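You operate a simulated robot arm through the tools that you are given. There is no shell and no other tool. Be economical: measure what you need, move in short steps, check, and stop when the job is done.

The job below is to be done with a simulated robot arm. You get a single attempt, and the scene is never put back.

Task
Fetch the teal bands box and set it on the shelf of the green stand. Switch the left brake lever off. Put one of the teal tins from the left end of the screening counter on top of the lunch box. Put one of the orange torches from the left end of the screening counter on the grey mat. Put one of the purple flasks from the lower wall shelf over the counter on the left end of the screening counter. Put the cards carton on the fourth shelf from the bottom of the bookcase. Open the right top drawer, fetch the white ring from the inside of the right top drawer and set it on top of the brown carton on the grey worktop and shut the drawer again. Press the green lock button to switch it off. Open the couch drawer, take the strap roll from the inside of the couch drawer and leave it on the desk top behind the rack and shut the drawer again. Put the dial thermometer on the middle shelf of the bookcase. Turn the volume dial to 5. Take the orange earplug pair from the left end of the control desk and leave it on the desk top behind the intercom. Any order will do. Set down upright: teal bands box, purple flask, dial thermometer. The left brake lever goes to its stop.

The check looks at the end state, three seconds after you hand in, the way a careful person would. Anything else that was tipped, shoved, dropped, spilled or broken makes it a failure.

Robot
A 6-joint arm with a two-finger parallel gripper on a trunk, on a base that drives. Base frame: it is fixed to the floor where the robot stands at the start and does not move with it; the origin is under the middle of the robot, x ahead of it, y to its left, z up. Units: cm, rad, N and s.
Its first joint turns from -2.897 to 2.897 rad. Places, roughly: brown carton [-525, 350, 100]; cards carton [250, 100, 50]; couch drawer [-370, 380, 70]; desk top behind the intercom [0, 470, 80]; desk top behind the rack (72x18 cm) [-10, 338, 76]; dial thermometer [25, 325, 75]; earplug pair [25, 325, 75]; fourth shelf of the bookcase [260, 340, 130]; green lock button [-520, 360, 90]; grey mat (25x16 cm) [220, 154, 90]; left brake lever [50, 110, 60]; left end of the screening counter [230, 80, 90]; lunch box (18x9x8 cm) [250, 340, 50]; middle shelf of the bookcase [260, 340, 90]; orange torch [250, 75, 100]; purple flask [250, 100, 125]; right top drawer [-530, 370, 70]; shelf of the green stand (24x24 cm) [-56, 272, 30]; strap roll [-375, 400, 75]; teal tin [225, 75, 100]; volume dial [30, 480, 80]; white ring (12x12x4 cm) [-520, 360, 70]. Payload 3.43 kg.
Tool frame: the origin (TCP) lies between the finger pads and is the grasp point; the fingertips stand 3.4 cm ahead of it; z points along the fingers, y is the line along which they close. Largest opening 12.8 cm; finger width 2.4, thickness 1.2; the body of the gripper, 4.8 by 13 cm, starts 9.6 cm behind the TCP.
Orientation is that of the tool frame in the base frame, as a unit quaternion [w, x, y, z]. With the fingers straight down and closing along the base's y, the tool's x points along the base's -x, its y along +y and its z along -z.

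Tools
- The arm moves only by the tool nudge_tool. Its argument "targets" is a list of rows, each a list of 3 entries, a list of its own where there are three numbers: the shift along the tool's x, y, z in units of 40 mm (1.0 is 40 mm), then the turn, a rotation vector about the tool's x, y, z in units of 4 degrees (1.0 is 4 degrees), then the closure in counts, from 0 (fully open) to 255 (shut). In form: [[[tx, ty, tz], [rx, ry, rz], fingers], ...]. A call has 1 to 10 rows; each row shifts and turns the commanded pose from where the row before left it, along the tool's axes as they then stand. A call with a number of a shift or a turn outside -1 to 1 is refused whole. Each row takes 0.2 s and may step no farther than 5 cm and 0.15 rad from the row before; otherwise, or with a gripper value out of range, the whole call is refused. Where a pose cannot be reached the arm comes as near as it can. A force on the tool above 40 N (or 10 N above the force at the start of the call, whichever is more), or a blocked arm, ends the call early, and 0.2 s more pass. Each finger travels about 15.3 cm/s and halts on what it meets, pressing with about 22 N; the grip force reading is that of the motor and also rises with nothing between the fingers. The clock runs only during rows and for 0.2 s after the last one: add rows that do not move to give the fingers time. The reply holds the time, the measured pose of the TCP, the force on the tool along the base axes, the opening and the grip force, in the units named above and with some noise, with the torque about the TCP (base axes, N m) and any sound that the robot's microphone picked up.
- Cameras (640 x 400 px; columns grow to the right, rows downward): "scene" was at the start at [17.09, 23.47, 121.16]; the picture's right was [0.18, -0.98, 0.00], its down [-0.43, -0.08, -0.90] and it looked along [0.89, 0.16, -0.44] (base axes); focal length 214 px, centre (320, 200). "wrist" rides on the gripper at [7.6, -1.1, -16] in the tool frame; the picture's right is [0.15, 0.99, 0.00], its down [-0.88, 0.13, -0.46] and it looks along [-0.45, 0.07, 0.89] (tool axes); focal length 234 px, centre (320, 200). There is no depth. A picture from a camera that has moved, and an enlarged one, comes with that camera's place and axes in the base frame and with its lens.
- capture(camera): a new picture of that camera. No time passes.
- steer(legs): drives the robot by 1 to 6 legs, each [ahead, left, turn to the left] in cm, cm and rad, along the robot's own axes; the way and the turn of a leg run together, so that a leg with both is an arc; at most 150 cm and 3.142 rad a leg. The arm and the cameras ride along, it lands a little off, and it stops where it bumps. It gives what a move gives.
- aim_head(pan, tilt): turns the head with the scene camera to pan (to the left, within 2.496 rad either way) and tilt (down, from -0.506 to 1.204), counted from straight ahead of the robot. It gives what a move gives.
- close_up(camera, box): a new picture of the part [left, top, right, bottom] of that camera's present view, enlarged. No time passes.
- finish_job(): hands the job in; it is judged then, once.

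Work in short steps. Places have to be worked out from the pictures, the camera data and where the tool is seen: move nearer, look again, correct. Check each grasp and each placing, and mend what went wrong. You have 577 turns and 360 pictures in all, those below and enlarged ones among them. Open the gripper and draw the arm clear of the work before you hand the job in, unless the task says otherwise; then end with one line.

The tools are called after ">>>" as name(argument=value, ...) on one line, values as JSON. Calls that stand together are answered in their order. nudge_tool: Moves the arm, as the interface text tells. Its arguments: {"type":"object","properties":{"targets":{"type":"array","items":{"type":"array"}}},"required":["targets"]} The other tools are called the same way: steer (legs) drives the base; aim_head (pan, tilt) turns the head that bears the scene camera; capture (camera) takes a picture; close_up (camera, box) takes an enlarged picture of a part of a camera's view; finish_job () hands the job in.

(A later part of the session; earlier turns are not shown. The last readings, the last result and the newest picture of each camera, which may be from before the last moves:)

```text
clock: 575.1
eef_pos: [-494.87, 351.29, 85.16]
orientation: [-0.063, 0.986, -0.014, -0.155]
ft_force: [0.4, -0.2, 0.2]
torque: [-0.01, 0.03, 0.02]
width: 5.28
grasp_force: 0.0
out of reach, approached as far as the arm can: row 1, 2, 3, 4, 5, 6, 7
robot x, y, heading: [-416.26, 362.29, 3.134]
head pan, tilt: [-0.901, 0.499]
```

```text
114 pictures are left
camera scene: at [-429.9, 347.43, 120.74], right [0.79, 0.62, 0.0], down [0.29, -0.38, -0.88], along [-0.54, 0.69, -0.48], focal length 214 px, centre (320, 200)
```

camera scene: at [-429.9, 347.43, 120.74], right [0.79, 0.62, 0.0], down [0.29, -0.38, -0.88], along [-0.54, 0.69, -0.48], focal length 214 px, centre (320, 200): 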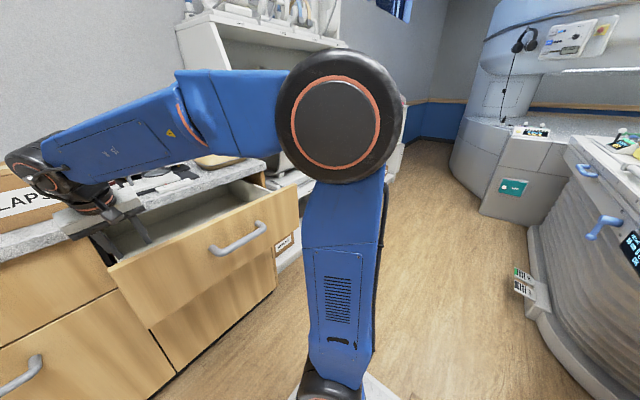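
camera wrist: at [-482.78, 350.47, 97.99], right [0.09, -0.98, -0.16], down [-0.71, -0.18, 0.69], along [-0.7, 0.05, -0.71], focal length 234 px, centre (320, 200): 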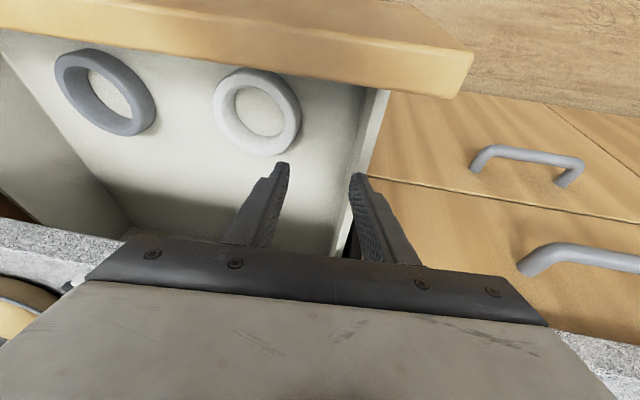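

The wrist seems to be in an unfavourable branch. I go back to the tilted pose, then roll the tool 180° to bring the camera to the other side, which suits the drawer better.

>>> nudge_tool(targets=[[[0.2, 0, -0.6], [0, -1, 0], 150], [[0.2, 0, -0.6], [0, -1, 0], 150], [[0.2, 0, -0.6], [0, -1, 0], 150], [[0.2, 0, -0.6], [0, -1, 0], 150], [[0.2, 0, -0.6], [0, -1, 0], 150], [[0.2, 0, -0.6], [0, -1, 0], 150]])

>>> nudge_tool(targets=[[[0, 0, 0], [0, 0, -1], 150], [[0, 0, 0], [0, 0, -1], 150], [[0, 0, 0], [0, 0, -1], 150], [[0, 0, 0], [0, 0, -1], 150], [[0, 0, 0], [0, 0, -1], 150], [[0, 0, 0], [0, 0, -1], 150], [[0, 0, 0], [0, 0, -1], 150], [[0, 0, 0], [0, 0, -1], 150], [[0, 0, 0], [0, 0, -1], 150], [[0, 0, 0], [0, 0, -1], 150]])

>>> nudge_tool(targets=[[[0, 0, 0], [0, 0, -1], 150], [[0, 0, 0], [0, 0, -1], 150], [[0, 0, 0], [0, 0, -1], 150], [[0, 0, 0], [0, 0, -1], 150], [[0, 0, 0], [0, 0, -1], 150], [[0, 0, 0], [0, 0, -1], 150], [[0, 0, 0], [0, 0, -1], 150], [[0, 0, 0], [0, 0, -1], 150], [[0, 0, 0], [0, 0, -1], 150], [[0, 0, 0], [0, 0, -1], 150]])

```text
clock: 576.5
eef_pos: [-484.11, 349.64, 95.51]
orientation: [-0.064, 0.932, -0.001, -0.357]
ft_force: [-0.5, 0.2, 0.4]
torque: [0.01, 0.0, -0.04]
width: 5.28
grasp_force: 0.1
robot x, y, heading: [-416.67, 362.23, 3.137]
head pan, tilt: [-0.901, 0.499]
```

```text
clock: 578.8
eef_pos: [-483.97, 349.66, 95.41]
orientation: [-0.182, 0.876, 0.318, -0.313]
ft_force: [-0.5, -0.1, 0.3]
torque: [0.01, 0.03, -0.03]
width: 5.27
grasp_force: 0.1
robot x, y, heading: [-416.23, 362.44, 3.135]
head pan, tilt: [-0.901, 0.499]
```

```text
clock: 581.0
eef_pos: [-473.54, 339.52, 84.15]
orientation: [-0.283, 0.717, 0.592, -0.237]
ft_force: [-1.2, -0.5, 0.1]
torque: [0.02, -0.04, 0.02]
width: 5.26
grasp_force: 0.1
out of reach, approached as far as the arm can: row 3, 4, 5, 6, 7, 8, 9, 10
robot x, y, heading: [-416.42, 362.37, 3.132]
head pan, tilt: [-0.901, 0.499]
```

I back off 15 cm from the drawer and roll the tool the other way round (cw) to the camera-on-top side.

>>> steer(legs=[[-15, 0, 0]])

>>> nudge_tool(targets=[[[0, 0, -0.5], [0, 0, 1], 150], [[0, 0, -0.5], [0, 0, 1], 150], [[0, 0, -0.5], [0, 0, 1], 150], [[0, 0, -0.5], [0, 0, 1], 150], [[0, 0, -0.5], [0, 0, 1], 150], [[0, 0, 0], [0, 0, 1], 150], [[0, 0, 0], [0, 0, 1], 150], [[0, 0, 0], [0, 0, 1], 150], [[0, 0, 0], [0, 0, 1], 150], [[0, 0, 0], [0, 0, 1], 150]])

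>>> nudge_tool(targets=[[[0, 0, 0], [0, 0, 1], 150], [[0, 0, 0], [0, 0, 1], 150], [[0, 0, 0], [0, 0, 1], 150], [[0, 0, 0], [0, 0, 1], 150], [[0, 0, 0], [0, 0, 1], 150], [[0, 0, 0], [0, 0, 1], 150], [[0, 0, 0], [0, 0, 1], 150], [[0, 0, 0], [0, 0, 1], 150], [[0, 0, 0], [0, 0, 1], 150], [[0, 0, 0], [0, 0, 1], 150]])

>>> nudge_tool(targets=[[[0, 0, 0], [0, 0, 1], 150], [[0, 0, 0], [0, 0, 1], 150], [[0, 0, 0], [0, 0, 1], 150], [[0, 0, 0], [0, 0, 1], 150], [[0, 0, 0], [0, 0, 1], 150], [[0, 0, 0], [0, 0, 1], 150], [[0, 0, 0], [0, 0, 1], 150], [[0, 0, 0], [0, 0, 1], 150], [[0, 0, 0], [0, 0, 1], 150], [[0, 0, 0], [0, 0, 1], 150]])

```text
clock: 582.3
eef_pos: [-458.37, 339.45, 84.3]
orientation: [-0.281, 0.717, 0.592, -0.238]
ft_force: [-0.1, -0.4, -0.5]
torque: [-0.01, 0.0, 0.0]
width: 5.25
grasp_force: 0.0
robot x, y, heading: [-401.07, 362.16, 3.132]
head pan, tilt: [-0.901, 0.499]
```

```text
clock: 584.5
eef_pos: [-451.57, 338.31, 91.58]
orientation: [-0.183, 0.876, 0.311, -0.32]
ft_force: [0.5, -0.6, 0.1]
torque: [0.01, -0.01, 0.0]
width: 5.28
grasp_force: 0.0
robot x, y, heading: [-400.92, 362.45, 3.134]
head pan, tilt: [-0.901, 0.499]
```

```text
clock: 586.7
eef_pos: [-451.58, 338.21, 91.54]
orientation: [-0.063, 0.93, -0.008, -0.363]
ft_force: [-0.2, -0.3, -0.3]
torque: [0.01, 0.0, 0.02]
width: 5.27
grasp_force: 0.0
robot x, y, heading: [-401.34, 362.3, 3.134]
head pan, tilt: [-0.901, 0.499]
```

```text
clock: 588.9
eef_pos: [-451.55, 338.21, 91.55]
orientation: [0.065, 0.871, -0.325, -0.363]
ft_force: [0.0, 0.2, -0.5]
torque: [-0.01, -0.01, 0.0]
width: 5.24
grasp_force: 0.0
robot x, y, heading: [-401.27, 362.09, 3.134]
head pan, tilt: [-0.901, 0.499]
```

>>> nudge_tool(targets=[[[0, 0, 0], [0, 0, 1], 150], [[0, 0, 0], [0, 0, 1], 150], [[0, 0, 0], [0, 0, 1], 150], [[0, 0, 0], [0, 0, 1], 150], [[0, 0, 0], [0, 0, 1], 150], [[0, 0, 0], [0, 0, 1], 150], [[0, 0, 0], [0, 0, 1], 150], [[0, 0, 0], [0, 0, 1], 150], [[0, 0, 0], [0, 0, 1], 150], [[0, 0, 0], [0, 0, 1], 150]])

>>> nudge_tool(targets=[[[0, 0, 0], [0, 0, 1], 150], [[0, 0, 0], [0, 0, 1], 150], [[0, 0, 0], [0, 0, 1], 150], [[0, 0, 0], [0, 0, 1], 150], [[0, 0, 0], [0, 0, 1], 150], [[0, 0, 0], [0, 0, 1], 150], [[0, 0, 0], [0, 0, 1], 150], [[0, 0, 0], [0, 0, 1], 150], [[0, 0, 0], [0, 0, 1], 150], [[0, 0, 0], [0, 0, 1], 150]])

>>> nudge_tool(targets=[[[0, 0, 0], [0, 0, 1], 150], [[0, 0, 0], [0, 0, 1], 150], [[0, 0, 0], [0, 0, 1], 150], [[0, 0, 0], [0, 0, 1], 150], [[0, 0, 0], [0, 0, 1], 150], [[0, 0, 0], [0, 0, 1], 150], [[0, 0, 0], [0, 0, 1], 150], [[0, 0, 0], [0, 0, 1], 150], [[0, 0, 0], [0, 0, 1], 150], [[0, 0, 0], [0, 0, 1], 150]])

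>>> nudge_tool(targets=[[[0, 0, 0], [0, 0, 1], 150], [[0, 0, 0], [0, 0, 1], 150], [[0, 0, 0], [0, 0, 1], 150], [[0, 0, 0], [0, 0, 1], 150], [[0, 0, 0], [0, 0, 1], 150]])

```text
clock: 591.1
eef_pos: [-451.58, 338.26, 91.69]
orientation: [0.186, 0.707, -0.603, -0.319]
ft_force: [0.2, 0.4, -0.7]
torque: [0.01, -0.02, -0.01]
width: 5.22
grasp_force: 0.0
robot x, y, heading: [-400.96, 362.22, 3.131]
head pan, tilt: [-0.901, 0.499]
```

```text
clock: 593.3
eef_pos: [-451.62, 338.2, 91.64]
orientation: [-0.282, -0.46, 0.808, 0.237]
ft_force: [-0.8, -0.7, 0.4]
torque: [-0.02, 0.01, 0.0]
width: 5.25
grasp_force: 0.1
robot x, y, heading: [-401.49, 362.32, 3.14]
head pan, tilt: [-0.901, 0.499]
```

```text
clock: 595.5
eef_pos: [-451.61, 338.19, 91.56]
orientation: [-0.347, -0.154, 0.917, 0.125]
ft_force: [-0.2, -0.6, 1.0]
torque: [0.02, -0.02, -0.03]
width: 5.28
grasp_force: 0.1
robot x, y, heading: [-400.68, 361.96, 3.136]
head pan, tilt: [-0.901, 0.499]
```

```text
clock: 596.7
eef_pos: [-451.51, 338.25, 91.67]
orientation: [-0.364, 0.007, 0.929, 0.063]
ft_force: [-0.4, -0.2, -0.1]
torque: [0.0, 0.0, 0.0]
width: 5.27
grasp_force: 0.1
robot x, y, heading: [-401.0, 362.03, 3.133]
head pan, tilt: [-0.901, 0.499]
```

The roll worked. I fix the small lean and test whether the tool can now go vertical.

>>> nudge_tool(targets=[[[0, 0, 0], [0.9, 0, -0.4], 150], [[0, 0, 0], [0.9, 0, -0.4], 150], [[0, 0, 0], [0, -1, 0], 150], [[0, 0, 0], [0, -1, 0], 150], [[0, 0, 0], [0, -1, 0], 150], [[0, 0, 0], [0, -1, 0], 150], [[0, 0, 0], [0, -1, 0], 150], [[0, 0, 0], [0, -1, 0], 150], [[0, 0, 0], [0, -1, 0], 150]])

```text
clock: 598.7
eef_pos: [-451.43, 338.12, 91.4]
orientation: [-0.14, -0.036, 0.989, 0.032]
ft_force: [0.8, -1.0, 1.0]
torque: [-0.01, -0.01, 0.05]
width: 5.26
grasp_force: 0.1
out of reach, approached as far as the arm can: row 9
robot x, y, heading: [-400.76, 362.44, 3.136]
head pan, tilt: [-0.901, 0.499]
```

Good. I drive ahead 20 cm and move over the drawer above the ring's left rim.

>>> steer(legs=[[20, 0, 0]])

>>> nudge_tool(targets=[[[0.734, 0.644, 0.2], [0, 0, 0], 150], [[0.734, 0.644, 0.2], [0, 0, 0], 150], [[0.734, 0.644, 0.2], [0, 0, 0], 150], [[0.734, 0.644, 0.2], [0, 0, 0], 150], [[0.734, 0.644, 0.2], [0, 0, 0], 150], [[0.734, 0.644, 0.2], [0, 0, 0], 150], [[0.734, 0.644, 0.2], [0, 0, 0], 150]])

>>> capture(camera="wrist")

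```text
clock: 600.3
eef_pos: [-471.21, 338.14, 91.41]
orientation: [-0.14, -0.037, 0.989, 0.032]
ft_force: [0.1, 1.2, 0.9]
torque: [-0.01, 0.0, -0.03]
width: 5.29
grasp_force: 0.1
robot x, y, heading: [-420.89, 362.13, 3.129]
head pan, tilt: [-0.901, 0.499]
```

```text
clock: 601.9
eef_pos: [-491.86, 352.16, 92.3]
orientation: [-0.164, -0.033, 0.984, 0.064]
ft_force: [-0.1, 0.0, 0.6]
torque: [0.0, 0.02, 0.0]
width: 5.28
grasp_force: 0.1
out of reach, approached as far as the arm can: row 3, 4, 5, 6, 7
robot x, y, heading: [-420.91, 362.27, 3.135]
head pan, tilt: [-0.901, 0.499]
```

```text
113 pictures are left
camera wrist: at [-493.85, 348.57, 109.6], right [-0.18, 0.97, 0.18], down [0.97, 0.15, 0.17], along [0.13, 0.21, -0.97], focal length 234 px, centre (320, 200)
```

wrist: 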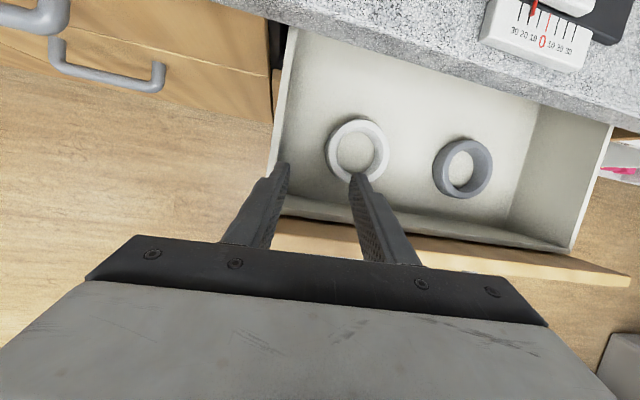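

Clear top view. The ring centre is at (−498.2,362.1). I lower toward its −y rim and fix the lean.

>>> nudge_tool(targets=[[[0.247, 0.36, 0.85], [0, 0, 0], 150], [[0.247, 0.36, 0.85], [0, 0, 0], 150], [[0.247, 0.36, 0.85], [0, 0, 0], 150], [[0, 0, 0], [0.82, 0, 0.6], 150], [[0, 0, 0], [0.82, 0, 0.6], 150]])

>>> capture(camera="wrist")

```text
clock: 603.1
eef_pos: [-497.19, 355.02, 82.76]
orientation: [-0.17, -0.023, 0.983, 0.06]
ft_force: [-0.7, -0.6, -0.3]
torque: [-0.01, 0.0, -0.02]
width: 5.29
grasp_force: 0.0
out of reach, approached as far as the arm can: row 1, 2, 3, 4, 5
robot x, y, heading: [-420.54, 362.43, 3.139]
head pan, tilt: [-0.901, 0.499]
```

```text
112 pictures are left
camera wrist: at [-499.03, 351.54, 100.04], right [-0.16, 0.97, 0.17], down [0.98, 0.14, 0.15], along [0.12, 0.19, -0.97], focal length 234 px, centre (320, 200)
```

wrist: 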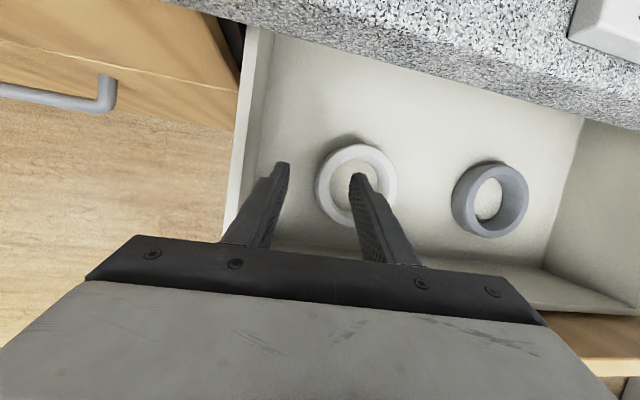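

Fingers straddle the rim. I lower 9 cm with a slight +y shift and look.

>>> nudge_tool(targets=[[[-0.256, 0.03, 0.71], [0, 0, 0], 150], [[-0.256, 0.03, 0.71], [0, 0, 0], 150], [[-0.2, 0.01, 0.55], [0, 0, 0], 150]])

>>> capture(camera="wrist")

```text
clock: 603.9
eef_pos: [-497.22, 356.29, 74.64]
orientation: [-0.17, -0.024, 0.983, 0.06]
ft_force: [0.0, 0.3, 0.2]
torque: [-0.02, 0.01, -0.02]
width: 5.25
grasp_force: 0.1
robot x, y, heading: [-420.95, 361.78, 3.13]
head pan, tilt: [-0.901, 0.499]
```

```text
111 pictures are left
camera wrist: at [-498.99, 352.93, 91.87], right [-0.16, 0.97, 0.17], down [0.98, 0.14, 0.15], along [0.12, 0.19, -0.97], focal length 234 px, centre (320, 200)
```

wrist: 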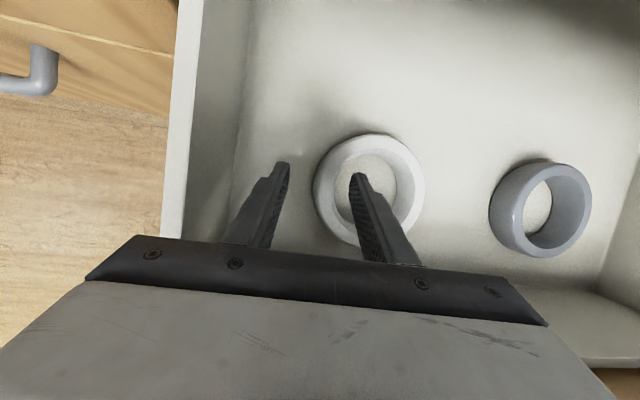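

>>> nudge_tool(targets=[[[-0.02, 0.22, 0.02], [0, 0, 0], 150], [[-0.165, -0.06, 0.46], [0, 0, 0], 150], [[-0.165, -0.06, 0.46], [0, 0, 0], 150]])

>>> capture(camera="wrist")

```text
clock: 604.8
eef_pos: [-497.35, 357.05, 71.5]
orientation: [-0.176, -0.022, 0.982, 0.057]
ft_force: [-0.4, 2.5, 16.5]
torque: [-0.45, 0.06, 0.0]
width: 5.04
grasp_force: 0.0
robot x, y, heading: [-421.22, 362.1, 3.134]
head pan, tilt: [-0.901, 0.499]
stopped in row 3: the force on the tool passed its limit at 60 N (the readings are from after the stop); the commanded pose is now the measured one
```

```text
110 pictures are left
camera wrist: at [-498.99, 353.84, 88.82], right [-0.16, 0.97, 0.17], down [0.98, 0.14, 0.14], along [0.11, 0.19, -0.98], focal length 234 px, centre (320, 200)
```

wrist: 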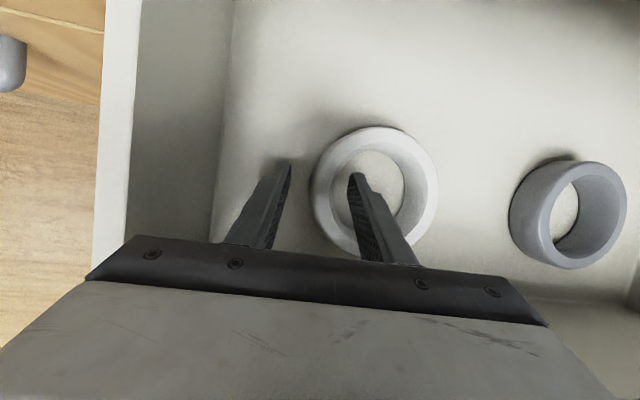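

The fingertips reached the drawer floor, straddling the rim. I ease up slightly and close.

>>> nudge_tool(targets=[[[0.03, 0, -0.1], [0, 0, 0], 150], [[0, 0, 0], [0, 0, 0], 255], [[0, 0, 0], [0, 0, 0], 255], [[0, 0, 0], [0, 0, 0], 255]])

>>> nudge_tool(targets=[[[0.1, 0.03, -0.28], [0, 0, 0], 255], [[0.3, 0.1, -0.85], [0, 0, 0], 255], [[0.3, 0.1, -0.85], [0, 0, 0], 255]])

>>> capture(camera="wrist")

```text
clock: 605.8
eef_pos: [-497.33, 357.05, 71.67]
orientation: [-0.174, -0.023, 0.983, 0.057]
ft_force: [-1.0, 0.0, -0.8]
torque: [-0.12, -0.02, 0.02]
width: 2.28
grasp_force: 21.6
robot x, y, heading: [-421.32, 362.06, 3.137]
head pan, tilt: [-0.901, 0.499]
```

```text
clock: 606.6
eef_pos: [-497.17, 356.93, 80.12]
orientation: [-0.175, -0.023, 0.983, 0.059]
ft_force: [0.3, 0.7, -3.1]
torque: [-0.12, -0.04, 0.02]
width: 2.26
grasp_force: 21.8
robot x, y, heading: [-420.82, 362.33, 3.134]
head pan, tilt: [-0.901, 0.499]
```

```text
109 pictures are left
camera wrist: at [-498.89, 353.66, 97.54], right [-0.16, 0.97, 0.17], down [0.98, 0.14, 0.14], along [0.11, 0.19, -0.98], focal length 234 px, centre (320, 200)
```

wrist: 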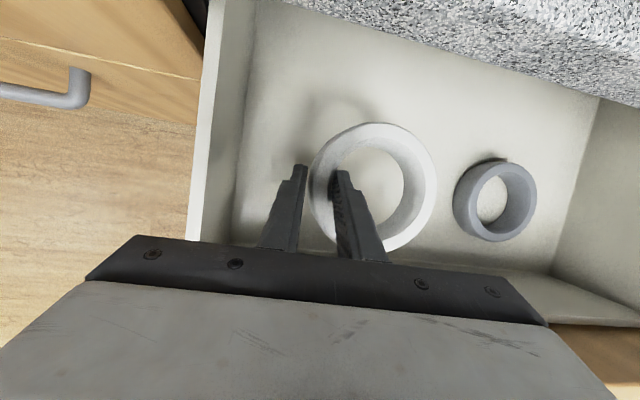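

The ring is held by its rim. I lift it out, tilting the tool gradually outward as the height grows.

>>> nudge_tool(targets=[[[-0.21, 0, -0.875], [0, 0, 0], 255], [[0.128, 0, -0.9], [0, 1, 0], 255], [[0.42, 0, -0.795], [0, 1, 0], 255], [[0.477, 0, -0.763], [0, 1, 0], 255], [[0.53, 0, -0.728], [0, 1, 0], 255], [[0.58, 0, -0.69], [0, 1, 0], 255], [[0.625, 0, -0.647], [0, 1, 0], 255]])

>>> capture(camera="wrist")

```text
clock: 608.2
eef_pos: [-495.62, 354.03, 104.54]
orientation: [-0.376, -0.033, 0.925, 0.052]
ft_force: [-0.4, 0.0, -3.6]
torque: [-0.13, -0.02, 0.0]
width: 2.28
grasp_force: 21.8
robot x, y, heading: [-420.97, 362.28, 3.139]
head pan, tilt: [-0.901, 0.499]
```

```text
108 pictures are left
camera wrist: at [-490.05, 351.03, 121.01], right [-0.13, 0.97, 0.22], down [0.95, 0.19, -0.27], along [-0.3, 0.18, -0.94], focal length 234 px, centre (320, 200)
```

wrist: 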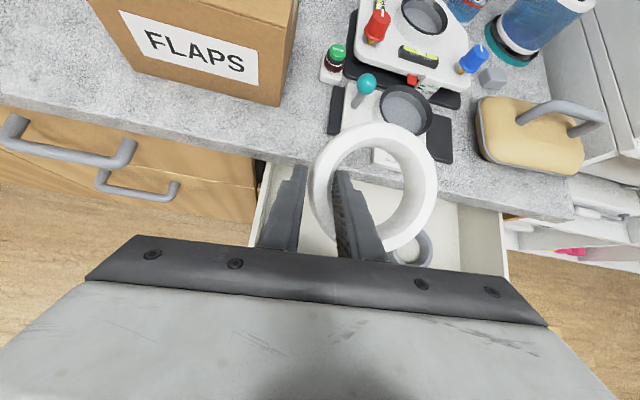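

Ring clear of the drawer. I raise 12 cm more and shift base left/ahead to line up with the FLAPS carton.

>>> nudge_tool(targets=[[[0.695, 0, -0.7], [0, 0, 0], 255], [[0.695, 0, -0.7], [0, 0, 0], 255], [[0.695, 0, -0.7], [0, 0, 0], 255]])

>>> steer(legs=[[0, 22, 0], [6, 0, 0]])

>>> capture(camera="wrist")

```text
clock: 609.0
eef_pos: [-495.62, 352.56, 116.33]
orientation: [-0.375, -0.034, 0.925, 0.052]
ft_force: [-0.9, 0.2, -2.3]
torque: [-0.14, -0.03, -0.05]
width: 2.27
grasp_force: 22.0
robot x, y, heading: [-420.99, 362.3, 3.138]
head pan, tilt: [-0.901, 0.499]
```

```text
clock: 611.2
eef_pos: [-501.85, 330.87, 116.31]
orientation: [-0.375, -0.034, 0.925, 0.051]
ft_force: [0.3, -1.1, -1.5]
torque: [-0.11, -0.06, -0.01]
width: 2.24
grasp_force: 22.2
robot x, y, heading: [-426.85, 340.53, 3.138]
head pan, tilt: [-0.901, 0.499]
```

```text
107 pictures are left
camera wrist: at [-496.18, 327.84, 132.79], right [-0.13, 0.97, 0.22], down [0.95, 0.19, -0.27], along [-0.3, 0.17, -0.94], focal length 234 px, centre (320, 200)
```

wrist: 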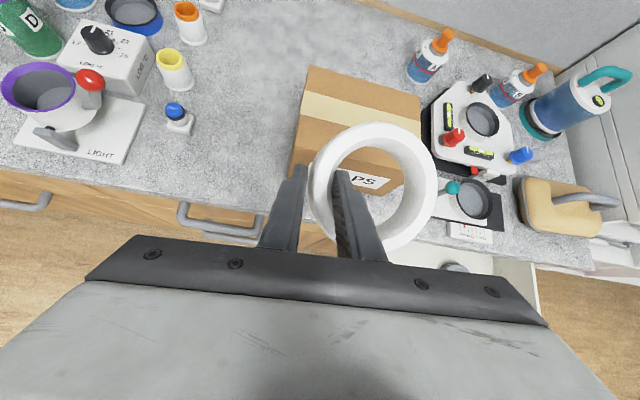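

Carton top: x −530…−515, y 328.5–349.5, z≈101.5. I move the ring over its centre.

>>> nudge_tool(targets=[[[0.553, 0.158, 0.79], [0, 0, 0], 255], [[0.553, 0.158, 0.79], [0, 0, 0], 255], [[0.553, 0.158, 0.79], [0, 0, 0], 255], [[0.553, 0.158, 0.79], [0, 0, 0], 255], [[0.553, 0.158, 0.79], [0, 0, 0], 255]])

>>> capture(camera="wrist")

```text
clock: 612.4
eef_pos: [-520.74, 333.99, 113.12]
orientation: [-0.375, -0.032, 0.925, 0.052]
ft_force: [1.3, -0.3, -1.3]
torque: [-0.12, -0.06, 0.02]
width: 2.22
grasp_force: 22.4
robot x, y, heading: [-427.33, 340.56, 3.138]
head pan, tilt: [-0.901, 0.499]
```

```text
106 pictures are left
camera wrist: at [-515.12, 331.02, 129.63], right [-0.13, 0.97, 0.22], down [0.95, 0.19, -0.27], along [-0.3, 0.17, -0.94], focal length 234 px, centre (320, 200)
```

wrist: 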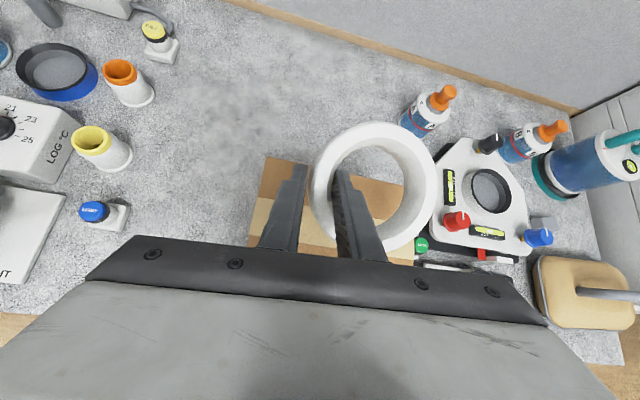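

The ring is centred over the carton. I lower it.

>>> nudge_tool(targets=[[[-0.45, -0.078, 0.465], [0, 0, 0], 255], [[-0.45, -0.078, 0.465], [0, 0, 0], 255], [[-0.086, -0.015, 0.089], [0, 0, 0], 255]])

>>> nudge_tool(targets=[[[-0.086, -0.015, 0.089], [0, 0, 0], 255], [[-0.086, -0.015, 0.089], [0, 0, 0], 255]])

>>> capture(camera="wrist")

```text
clock: 613.2
eef_pos: [-520.7, 333.95, 107.45]
orientation: [-0.377, -0.034, 0.924, 0.051]
ft_force: [-6.7, -2.2, 16.8]
torque: [0.38, -0.18, 0.16]
width: 2.27
grasp_force: 21.9
robot x, y, heading: [-427.28, 340.86, 3.135]
head pan, tilt: [-0.901, 0.499]
```

```text
clock: 613.8
eef_pos: [-520.86, 333.87, 106.61]
orientation: [-0.378, -0.034, 0.924, 0.051]
ft_force: [-14.2, -1.3, 38.0]
torque: [1.11, -0.65, 0.44]
width: 2.38
grasp_force: 22.2
robot x, y, heading: [-426.91, 340.74, 3.132]
head pan, tilt: [-0.901, 0.499]
```

```text
105 pictures are left
camera wrist: at [-515.05, 330.98, 123.12], right [-0.13, 0.97, 0.22], down [0.94, 0.19, -0.27], along [-0.3, 0.17, -0.94], focal length 234 px, centre (320, 200)
```

wrist: 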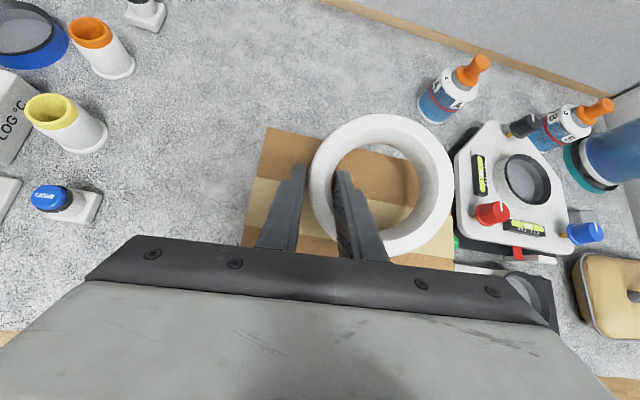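

Contact on the near edge. I ease slightly and open so that it settles flat.

>>> nudge_tool(targets=[[[0.05, 0.009, -0.053], [0, 0, 0], 255], [[0, 0, 0], [0, 0, 0], 215], [[0, 0, 0], [0, 0, 0], 190], [[0, 0, 0], [0, 0, 0], 175], [[0, 0, 0], [0, 0, 0], 175]])

>>> capture(camera="wrist")

```text
clock: 615.0
eef_pos: [-520.83, 333.8, 106.61]
orientation: [-0.375, -0.035, 0.925, 0.051]
ft_force: [0.1, 0.6, 0.0]
torque: [0.06, 0.0, 0.01]
width: 4.01
grasp_force: 0.1
robot x, y, heading: [-427.1, 341.07, 3.135]
head pan, tilt: [-0.901, 0.499]
```

```text
104 pictures are left
camera wrist: at [-515.2, 330.97, 123.11], right [-0.13, 0.97, 0.22], down [0.95, 0.19, -0.27], along [-0.3, 0.17, -0.94], focal length 234 px, centre (320, 200)
```

wrist: 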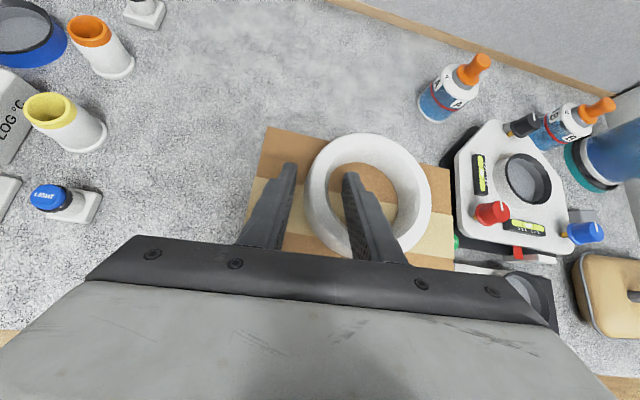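

The ring lies flat on the carton. I withdraw straight up and back.

>>> nudge_tool(targets=[[[0.35, 0.06, -0.36], [0, 0, 0], 175], [[0.35, 0.06, -0.36], [0, 0, 0], 175], [[0.5, 0.08, -0.5], [0, 0, 0], 175], [[0, 0, -0.9], [0, 0, 0], 175], [[0, 0, -0.9], [0, 0, 0], 175]])

>>> steer(legs=[[-20, 0, 0]])

>>> capture(camera="wrist")

```text
clock: 616.2
eef_pos: [-515.88, 333.29, 118.63]
orientation: [-0.375, -0.034, 0.925, 0.053]
ft_force: [-0.8, 0.7, 0.0]
torque: [-0.02, 0.01, -0.03]
width: 4.03
grasp_force: 0.1
robot x, y, heading: [-426.98, 340.43, 3.133]
head pan, tilt: [-0.901, 0.499]
```

```text
clock: 617.8
eef_pos: [-495.89, 333.05, 118.77]
orientation: [-0.376, -0.034, 0.924, 0.052]
ft_force: [-0.2, -0.5, 1.0]
torque: [0.01, 0.01, -0.02]
width: 4.05
grasp_force: 0.1
robot x, y, heading: [-406.97, 340.38, 3.141]
head pan, tilt: [-0.901, 0.499]
```

```text
103 pictures are left
camera wrist: at [-490.13, 330.23, 135.24], right [-0.13, 0.97, 0.22], down [0.95, 0.19, -0.27], along [-0.3, 0.17, -0.94], focal length 234 px, centre (320, 200)
```

wrist: 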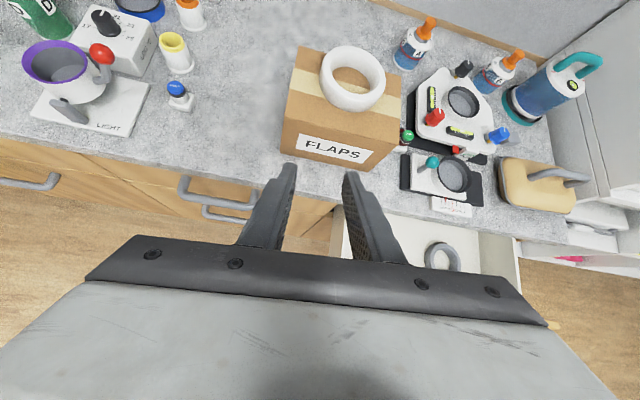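

Ring placed on the carton. Now I close the drawer: I bring closed fingers in front of its panel beside the handle.

>>> nudge_tool(targets=[[[-0.898, 0.36, 0.196], [0, 0, 0], 255], [[-0.898, 0.36, 0.196], [0, 0, 0], 255], [[-0.898, 0.36, 0.196], [0, 0, 0], 255], [[-0.898, 0.36, 0.196], [0, 0, 0], 255], [[-0.898, 0.36, 0.196], [0, 0, 0], 255], [[-0.898, 0.36, 0.196], [0, 0, 0], 255], [[-0.898, 0.36, 0.196], [0, 0, 0], 255], [[-0.898, 0.36, 0.196], [0, 0, 0], 255], [[-0.898, 0.36, 0.196], [0, 0, 0], 255], [[-0.898, 0.36, 0.196], [0, 0, 0], 255]])

>>> nudge_tool(targets=[[[-0.898, 0.36, 0.196], [0, 0, 0], 255], [[-0.898, 0.36, 0.196], [0, 0, 0], 255], [[-0.898, 0.36, 0.196], [0, 0, 0], 255]])

>>> capture(camera="wrist")

>>> capture(camera="scene")

```text
clock: 620.0
eef_pos: [-475.43, 346.71, 89.11]
orientation: [-0.376, -0.033, 0.924, 0.057]
ft_force: [0.6, -0.2, -0.4]
torque: [-0.01, 0.01, -0.02]
width: 0.01
grasp_force: 21.6
out of reach, approached as far as the arm can: row 6, 7, 8, 9, 10
robot x, y, heading: [-407.3, 340.34, 3.136]
head pan, tilt: [-0.901, 0.499]
```

```text
clock: 620.8
eef_pos: [-469.82, 348.17, 80.02]
orientation: [-0.376, -0.033, 0.925, 0.055]
ft_force: [0.0, 0.1, 0.7]
torque: [0.0, 0.03, 0.02]
width: 0.0
grasp_force: 21.7
out of reach, approached as far as the arm can: row 1, 2, 3
robot x, y, heading: [-407.29, 340.22, 3.138]
head pan, tilt: [-0.901, 0.499]
```

```text
102 pictures are left
camera wrist: at [-463.95, 345.08, 96.48], right [-0.12, 0.97, 0.23], down [0.95, 0.18, -0.27], along [-0.3, 0.18, -0.94], focal length 234 px, centre (320, 200)
```

wrist: 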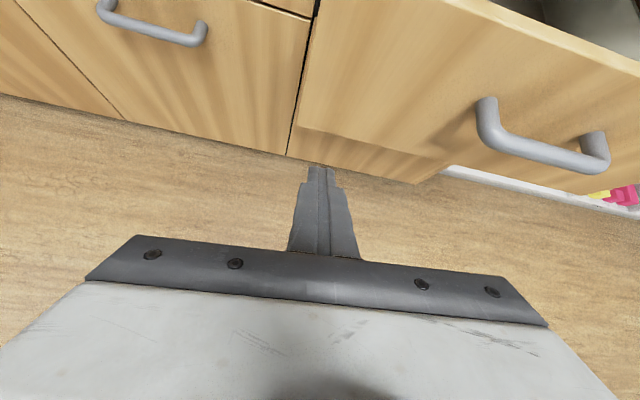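

```text
101 pictures are left
camera scene: at [-420.74, 325.52, 120.73], right [0.79, 0.62, 0.0], down [0.3, -0.38, -0.88], along [-0.54, 0.69, -0.48], focal length 214 px, centre (320, 200)
```

scene: 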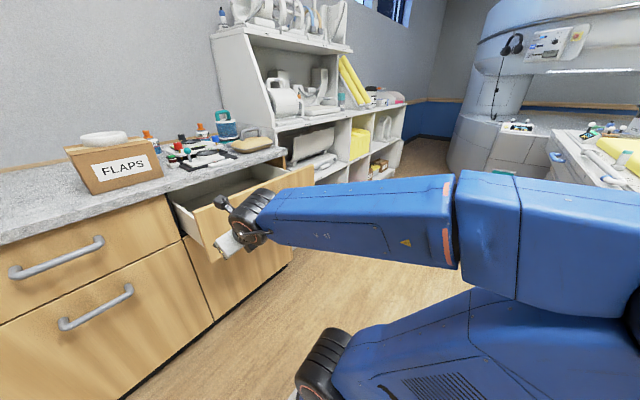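

I shift right to push nearer the drawer's middle and drive ahead to close it.

>>> steer(legs=[[0, -11, 0], [28, 0, 0]])

>>> capture(camera="wrist")

```text
clock: 623.6
eef_pos: [-497.62, 359.56, 79.93]
orientation: [-0.375, -0.033, 0.925, 0.056]
ft_force: [0.5, -0.2, -0.3]
torque: [0.01, 0.01, 0.0]
width: 0.0
grasp_force: 22.1
robot x, y, heading: [-435.13, 351.5, 3.135]
head pan, tilt: [-0.901, 0.499]
```

```text
100 pictures are left
camera wrist: at [-492.04, 356.43, 96.5], right [-0.12, 0.97, 0.23], down [0.95, 0.18, -0.27], along [-0.3, 0.18, -0.94], focal length 234 px, centre (320, 200)
```

wrist: 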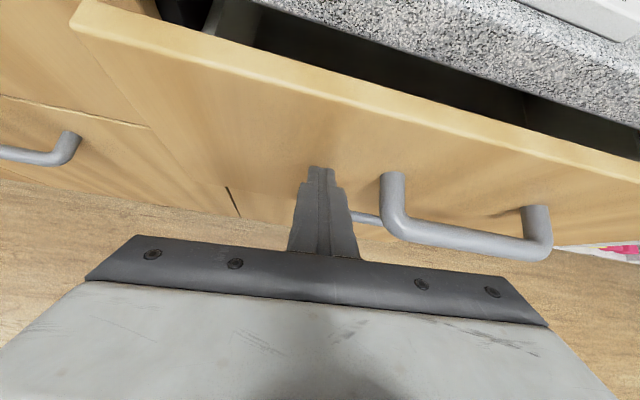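

Closing well; about 8 cm remain. I push on.

>>> steer(legs=[[6, 0, 0]])

>>> nudge_tool(targets=[[[0.18, 0, 0.174], [0, 0, 0], 255], [[0.18, 0, 0.174], [0, 0, 0], 255], [[0.18, 0, 0.174], [0, 0, 0], 255], [[0.18, 0, 0.174], [0, 0, 0], 255], [[0.18, 0, 0.174], [0, 0, 0], 255]])

>>> capture(camera="wrist")

```text
clock: 624.5
eef_pos: [-503.68, 359.51, 79.99]
orientation: [-0.375, -0.033, 0.925, 0.056]
ft_force: [-0.1, 0.1, -0.6]
torque: [0.01, -0.01, 0.0]
width: 0.0
grasp_force: 21.9
robot x, y, heading: [-441.08, 351.82, 3.136]
head pan, tilt: [-0.901, 0.499]
```

```text
clock: 624.9
eef_pos: [-504.1, 359.54, 79.97]
orientation: [-0.374, -0.032, 0.925, 0.056]
ft_force: [25.2, -1.2, 11.2]
torque: [-0.02, -0.02, -0.04]
width: 0.02
grasp_force: 21.9
robot x, y, heading: [-441.19, 351.68, 3.137]
head pan, tilt: [-0.901, 0.499]
stopped in row 1: the force on the tool passed its limit at 70 N (the readings are from after the stop); the commanded pose is now the measured one
```

```text
99 pictures are left
camera wrist: at [-498.56, 356.46, 96.48], right [-0.12, 0.97, 0.23], down [0.95, 0.18, -0.26], along [-0.3, 0.18, -0.94], focal length 234 px, centre (320, 200)
```

wrist: 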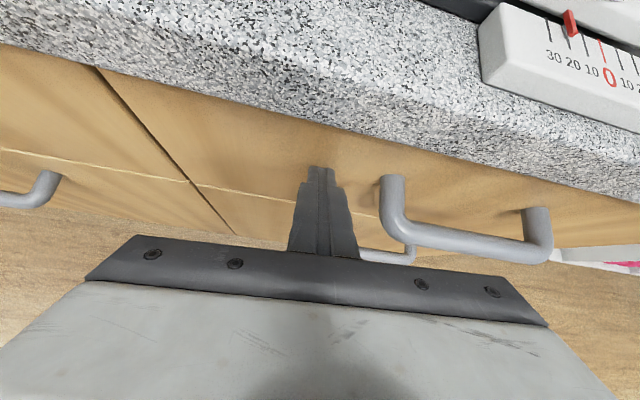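

The drawer is shut. Next the couch drawer: I back off, raise the arm, move south a bit and turn to face +y between cabinet and couch.

>>> steer(legs=[[-14, 0, 0]])

>>> nudge_tool(targets=[[[0.69, 0.12, -0.71], [0, 0, 0], 255], [[0.69, 0.12, -0.71], [0, 0, 0], 255], [[0.69, 0.12, -0.71], [0, 0, 0], 255], [[0.69, 0.12, -0.71], [0, 0, 0], 255], [[0.69, 0.12, -0.71], [0, 0, 0], 255], [[0.69, 0.12, -0.71], [0, 0, 0], 255], [[0.69, 0.12, -0.71], [0, 0, 0], 255]])

>>> steer(legs=[[0, 60, 0], [-10, 0, 0], [0, 0, -1.57]])

>>> aim_head(pan=-0.6, tilt=0.55)

>>> capture(camera="scene")

```text
clock: 626.3
eef_pos: [-490.16, 359.37, 80.01]
orientation: [-0.373, -0.031, 0.925, 0.057]
ft_force: [-0.1, 0.1, 0.6]
torque: [-0.02, 0.01, 0.02]
width: 0.01
grasp_force: 22.0
robot x, y, heading: [-426.93, 351.57, 3.13]
head pan, tilt: [-0.901, 0.499]
```

```text
clock: 627.9
eef_pos: [-490.18, 356.75, 107.77]
orientation: [-0.374, -0.031, 0.925, 0.06]
ft_force: [-0.2, 0.1, 0.8]
torque: [-0.01, -0.04, -0.01]
width: 0.0
grasp_force: 21.9
out of reach, approached as far as the arm can: row 2, 3, 4, 6, 7
robot x, y, heading: [-426.91, 351.72, 3.14]
head pan, tilt: [-0.901, 0.499]
```

```text
clock: 635.8
eef_pos: [-411.08, 355.28, 107.68]
orientation: [-0.22, 0.639, 0.669, 0.309]
ft_force: [-0.7, -0.4, 0.5]
torque: [-0.04, -0.01, 0.02]
width: 0.01
grasp_force: 22.0
robot x, y, heading: [-418.01, 292.82, 1.543]
head pan, tilt: [-0.901, 0.499]
```

```text
clock: 636.6
eef_pos: [-411.12, 355.21, 107.64]
orientation: [-0.22, 0.639, 0.669, 0.31]
ft_force: [-0.3, -0.9, 0.3]
torque: [-0.01, -0.01, -0.01]
width: 0.0
grasp_force: 22.2
robot x, y, heading: [-417.49, 292.64, 1.545]
head pan, tilt: [-0.6, 0.55]
```

```text
98 pictures are left
camera scene: at [-434.01, 308.09, 120.28], right [0.81, -0.59, 0.0], down [-0.31, -0.42, -0.85], along [0.5, 0.69, -0.52], focal length 214 px, centre (320, 200)
```

scene: 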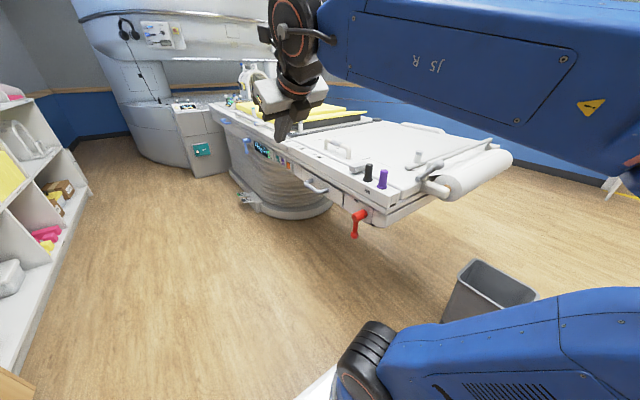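

>>> close_up(camera="scene", box=[230, 120, 430, 245])

```text
3.20 times, centred on (330, 182) of scene
camera zoom: at [-434.01, 308.09, 120.28], right [0.81, -0.59, 0.0], down [-0.31, -0.42, -0.85], along [0.5, 0.69, -0.52], focal length 686 px, centre (288, 256)
```

zoom: 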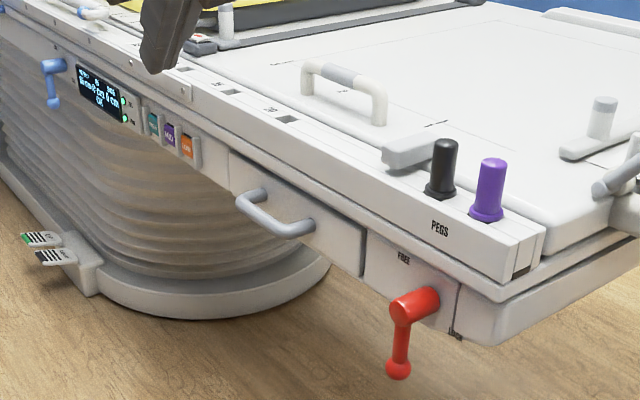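

The couch drawer's handle bar runs along y (373–388) at x≈−385, z≈73. I'll straddle it from above with the tool near-vertical, closing along x. First I move above-west of it.

>>> nudge_tool(targets=[[[0.436, 0.38, 0.88], [0, 0, 0], 120], [[0.436, 0.38, 0.88], [0, 0, 0], 120], [[0.436, 0.38, 0.88], [0, 0, 0], 120], [[0.436, 0.38, 0.88], [0, 0, 0], 120], [[0.436, 0.38, 0.88], [0, 0, 0], 120], [[0.436, 0.38, 0.88], [0, 0, 0], 120], [[0.436, 0.38, 0.88], [0, 0, 0], 120]])

>>> nudge_tool(targets=[[[-0.25, 0, 0.3], [0, -1, 0], 120], [[-0.25, 0, 0.3], [0, -1, 0], 120], [[-0.25, 0, 0.35], [0, -1, 0], 120], [[-0.2, 0, 0.35], [0, -1, 0], 120], [[-0.2, 0, 0.35], [0, -1, 0], 120], [[-0.2, 0, 0.4], [0, -1, 0], 120], [[-0.15, 0, 0.4], [0, -1, 0], 120], [[-0.1, 0, 0.4], [0, -1, 0], 120], [[-0.1, 0, 0.4], [0, -1, 0], 120]])

>>> capture(camera="wrist")

```text
clock: 638.2
eef_pos: [-410.16, 380.33, 97.97]
orientation: [-0.214, 0.641, 0.665, 0.319]
ft_force: [0.1, 0.1, 0.8]
torque: [-0.05, 0.01, -0.01]
width: 6.77
grasp_force: 0.1
out of reach, approached as far as the arm can: row 1, 2, 3, 4, 5, 6, 7
robot x, y, heading: [-417.78, 292.55, 1.543]
head pan, tilt: [-0.6, 0.55]
```

```text
clock: 640.2
eef_pos: [-415.25, 379.34, 79.54]
orientation: [0.019, 0.705, 0.696, 0.137]
ft_force: [1.1, -0.5, 1.6]
torque: [0.0, 0.02, 0.01]
width: 6.75
grasp_force: 0.1
out of reach, approached as far as the arm can: row 1, 2, 3, 4, 5, 6, 7, 9
robot x, y, heading: [-417.54, 292.41, 1.548]
head pan, tilt: [-0.6, 0.55]
```

```text
96 pictures are left
camera wrist: at [-420.05, 384.2, 95.92], right [0.96, 0.11, 0.24], down [0.03, -0.95, 0.32], along [0.26, -0.3, -0.92], focal length 234 px, centre (320, 200)
```

wrist: 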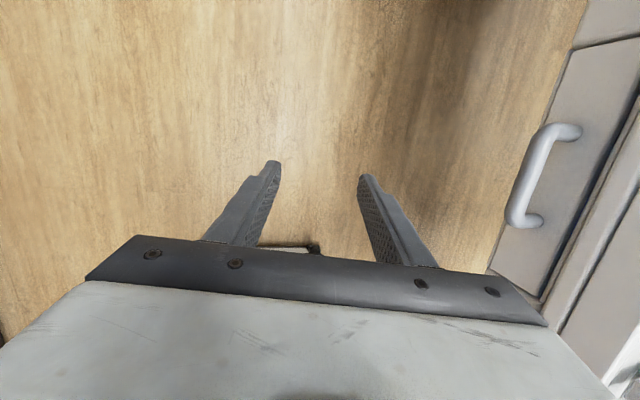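

Handle confirmed at (−385.2, 375–387, 73). I narrow the fingers and move above it.

>>> nudge_tool(targets=[[[0.017, 0.9, 0.054], [0, 0, 0], 187], [[0.017, 0.9, 0.054], [0, 0, 0], 187], [[0.017, 0.9, 0.054], [0, 0, 0], 187], [[0.017, 0.9, 0.054], [0, 0, 0], 187], [[0.017, 0.9, 0.054], [0, 0, 0], 187], [[0.017, 0.9, 0.054], [0, 0, 0], 187], [[0.017, 0.9, 0.054], [0, 0, 0], 187]])

>>> capture(camera="wrist")

```text
clock: 641.8
eef_pos: [-392.71, 378.86, 80.85]
orientation: [0.038, 0.704, 0.692, 0.156]
ft_force: [0.5, 0.8, 0.1]
torque: [0.02, -0.04, -0.02]
width: 3.42
grasp_force: 0.1
out of reach, approached as far as the arm can: row 1, 2, 3, 5, 6, 7
robot x, y, heading: [-417.62, 292.31, 1.541]
head pan, tilt: [-0.6, 0.55]
```

```text
95 pictures are left
camera wrist: at [-398.25, 383.89, 97.03], right [0.95, 0.11, 0.29], down [0.01, -0.95, 0.32], along [0.31, -0.3, -0.9], focal length 234 px, centre (320, 200)
```

wrist: 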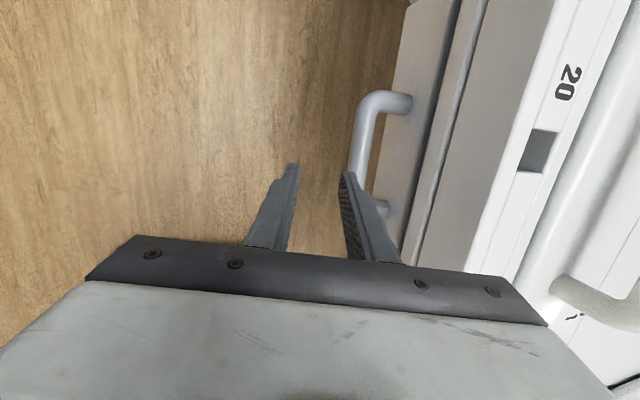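

I shift east over the bar, then slide down along the tool axis.

>>> nudge_tool(targets=[[[0.23, 0.616, 0.215], [0, 0, 0], 187], [[0.23, 0.616, 0.215], [0, 0, 0], 187]])

>>> capture(camera="wrist")

```text
clock: 642.4
eef_pos: [-388.71, 380.99, 79.67]
orientation: [0.042, 0.703, 0.692, 0.158]
ft_force: [0.3, 0.2, 0.0]
torque: [-0.02, 0.04, -0.01]
width: 3.42
grasp_force: 0.2
out of reach, approached as far as the arm can: row 1, 2
robot x, y, heading: [-417.43, 292.03, 1.54]
head pan, tilt: [-0.6, 0.55]
```

```text
94 pictures are left
camera wrist: at [-394.42, 385.96, 95.72], right [0.95, 0.11, 0.3], down [0.0, -0.95, 0.32], along [0.32, -0.31, -0.9], focal length 234 px, centre (320, 200)
```

wrist: 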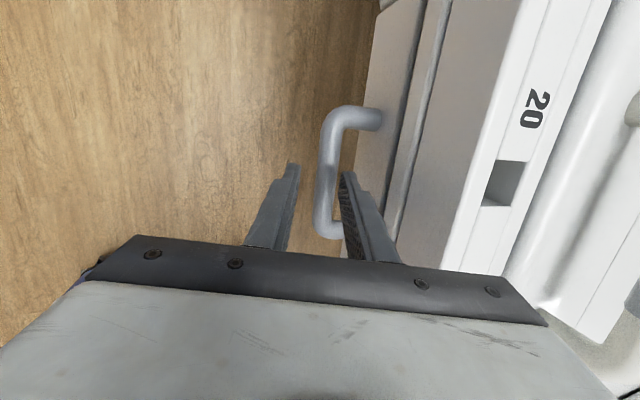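

>>> nudge_tool(targets=[[[0, 0.2, 0.4], [0, 0, 0], 187], [[0, 0, 0.5], [0, 0, 0], 187], [[0, 0, 0.5], [0, 0, 0], 187]])

>>> capture(camera="wrist")

```text
clock: 643.2
eef_pos: [-388.09, 381.77, 72.94]
orientation: [0.036, 0.704, 0.693, 0.152]
ft_force: [0.1, -0.5, 0.3]
torque: [0.02, 0.01, 0.0]
width: 3.4
grasp_force: 0.0
out of reach, approached as far as the arm can: row 1, 2, 3
robot x, y, heading: [-417.12, 292.48, 1.539]
head pan, tilt: [-0.6, 0.55]
```

```text
93 pictures are left
camera wrist: at [-393.46, 386.78, 89.19], right [0.95, 0.11, 0.28], down [0.01, -0.95, 0.32], along [0.3, -0.3, -0.9], focal length 234 px, centre (320, 200)
```

wrist: 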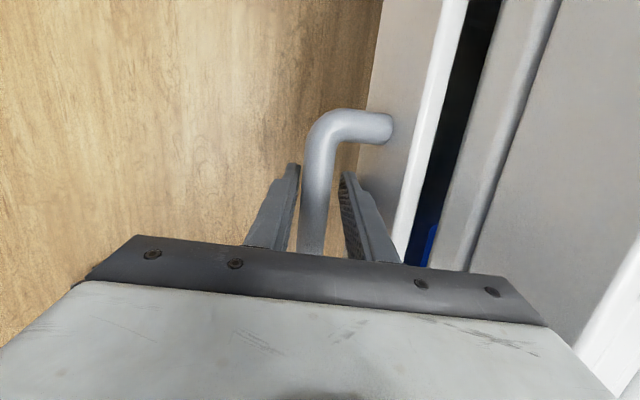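

The bar is between the fingers (the drawer already moved out a little). I close on it and pull −x.

>>> nudge_tool(targets=[[[0, 0, 0], [0, 0, 0], 255], [[0, 0, 0], [0, 0, 0], 255], [[0, 0, 0], [0, 0, 0], 255], [[0, -0.4, 0], [0, 0, 0], 255], [[0, -0.5, 0], [0, 0, 0], 255], [[0, -0.5, 0], [0, 0, 0], 255]])

>>> capture(camera="wrist")

```text
clock: 644.3
eef_pos: [-390.21, 381.79, 72.79]
orientation: [0.031, 0.704, 0.693, 0.154]
ft_force: [0.8, -12.1, 15.7]
torque: [-0.98, -0.19, 1.13]
width: 2.23
grasp_force: 45.1
out of reach, approached as far as the arm can: row 4
robot x, y, heading: [-417.56, 292.16, 1.544]
head pan, tilt: [-0.6, 0.55]
stopped in row 5: the force on the tool passed its limit at 93 N (the readings are from after the stop); the commanded pose is now the measured one
```

```text
92 pictures are left
camera wrist: at [-395.6, 386.65, 89.0], right [0.95, 0.11, 0.28], down [0.02, -0.95, 0.31], along [0.3, -0.29, -0.91], focal length 234 px, centre (320, 200)
```

wrist: 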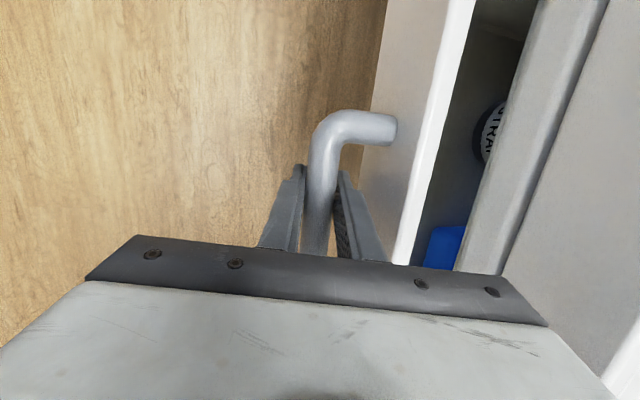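

I pull the drawer open by driving the base sideways (−x).

>>> steer(legs=[[0, 8, 0]])

>>> steer(legs=[[0, 10, 0]])

>>> capture(camera="wrist")

```text
clock: 645.4
eef_pos: [-398.41, 382.02, 72.72]
orientation: [0.03, 0.703, 0.694, 0.153]
ft_force: [-0.1, -36.2, 12.9]
torque: [-0.06, 0.05, 1.15]
width: 2.24
grasp_force: 44.7
robot x, y, heading: [-425.76, 292.44, 1.543]
head pan, tilt: [-0.6, 0.55]
```

```text
clock: 646.5
eef_pos: [-408.61, 382.26, 72.61]
orientation: [0.031, 0.704, 0.693, 0.151]
ft_force: [-0.4, -38.6, 7.4]
torque: [0.02, 0.02, 1.16]
width: 2.25
grasp_force: 44.8
robot x, y, heading: [-435.63, 292.59, 1.545]
head pan, tilt: [-0.6, 0.55]
```

```text
91 pictures are left
camera wrist: at [-413.83, 387.13, 88.84], right [0.95, 0.11, 0.28], down [0.02, -0.95, 0.31], along [0.3, -0.3, -0.91], focal length 234 px, centre (320, 200)
```

wrist: 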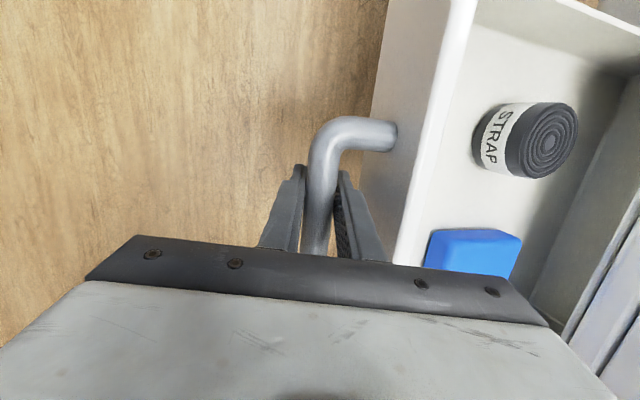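

>>> steer(legs=[[0, 6, 0]])

```text
clock: 647.4
eef_pos: [-410.79, 382.21, 72.64]
orientation: [0.033, 0.702, 0.694, 0.154]
ft_force: [2.1, -2.1, 2.3]
torque: [-0.32, 0.01, 1.16]
width: 2.22
grasp_force: 44.8
robot x, y, heading: [-438.28, 292.96, 1.541]
head pan, tilt: [-0.6, 0.55]
stopped in leg 1: the force on the tool passed its limit at 82 N (the readings are from after the stop); the commanded pose is now the measured one
```

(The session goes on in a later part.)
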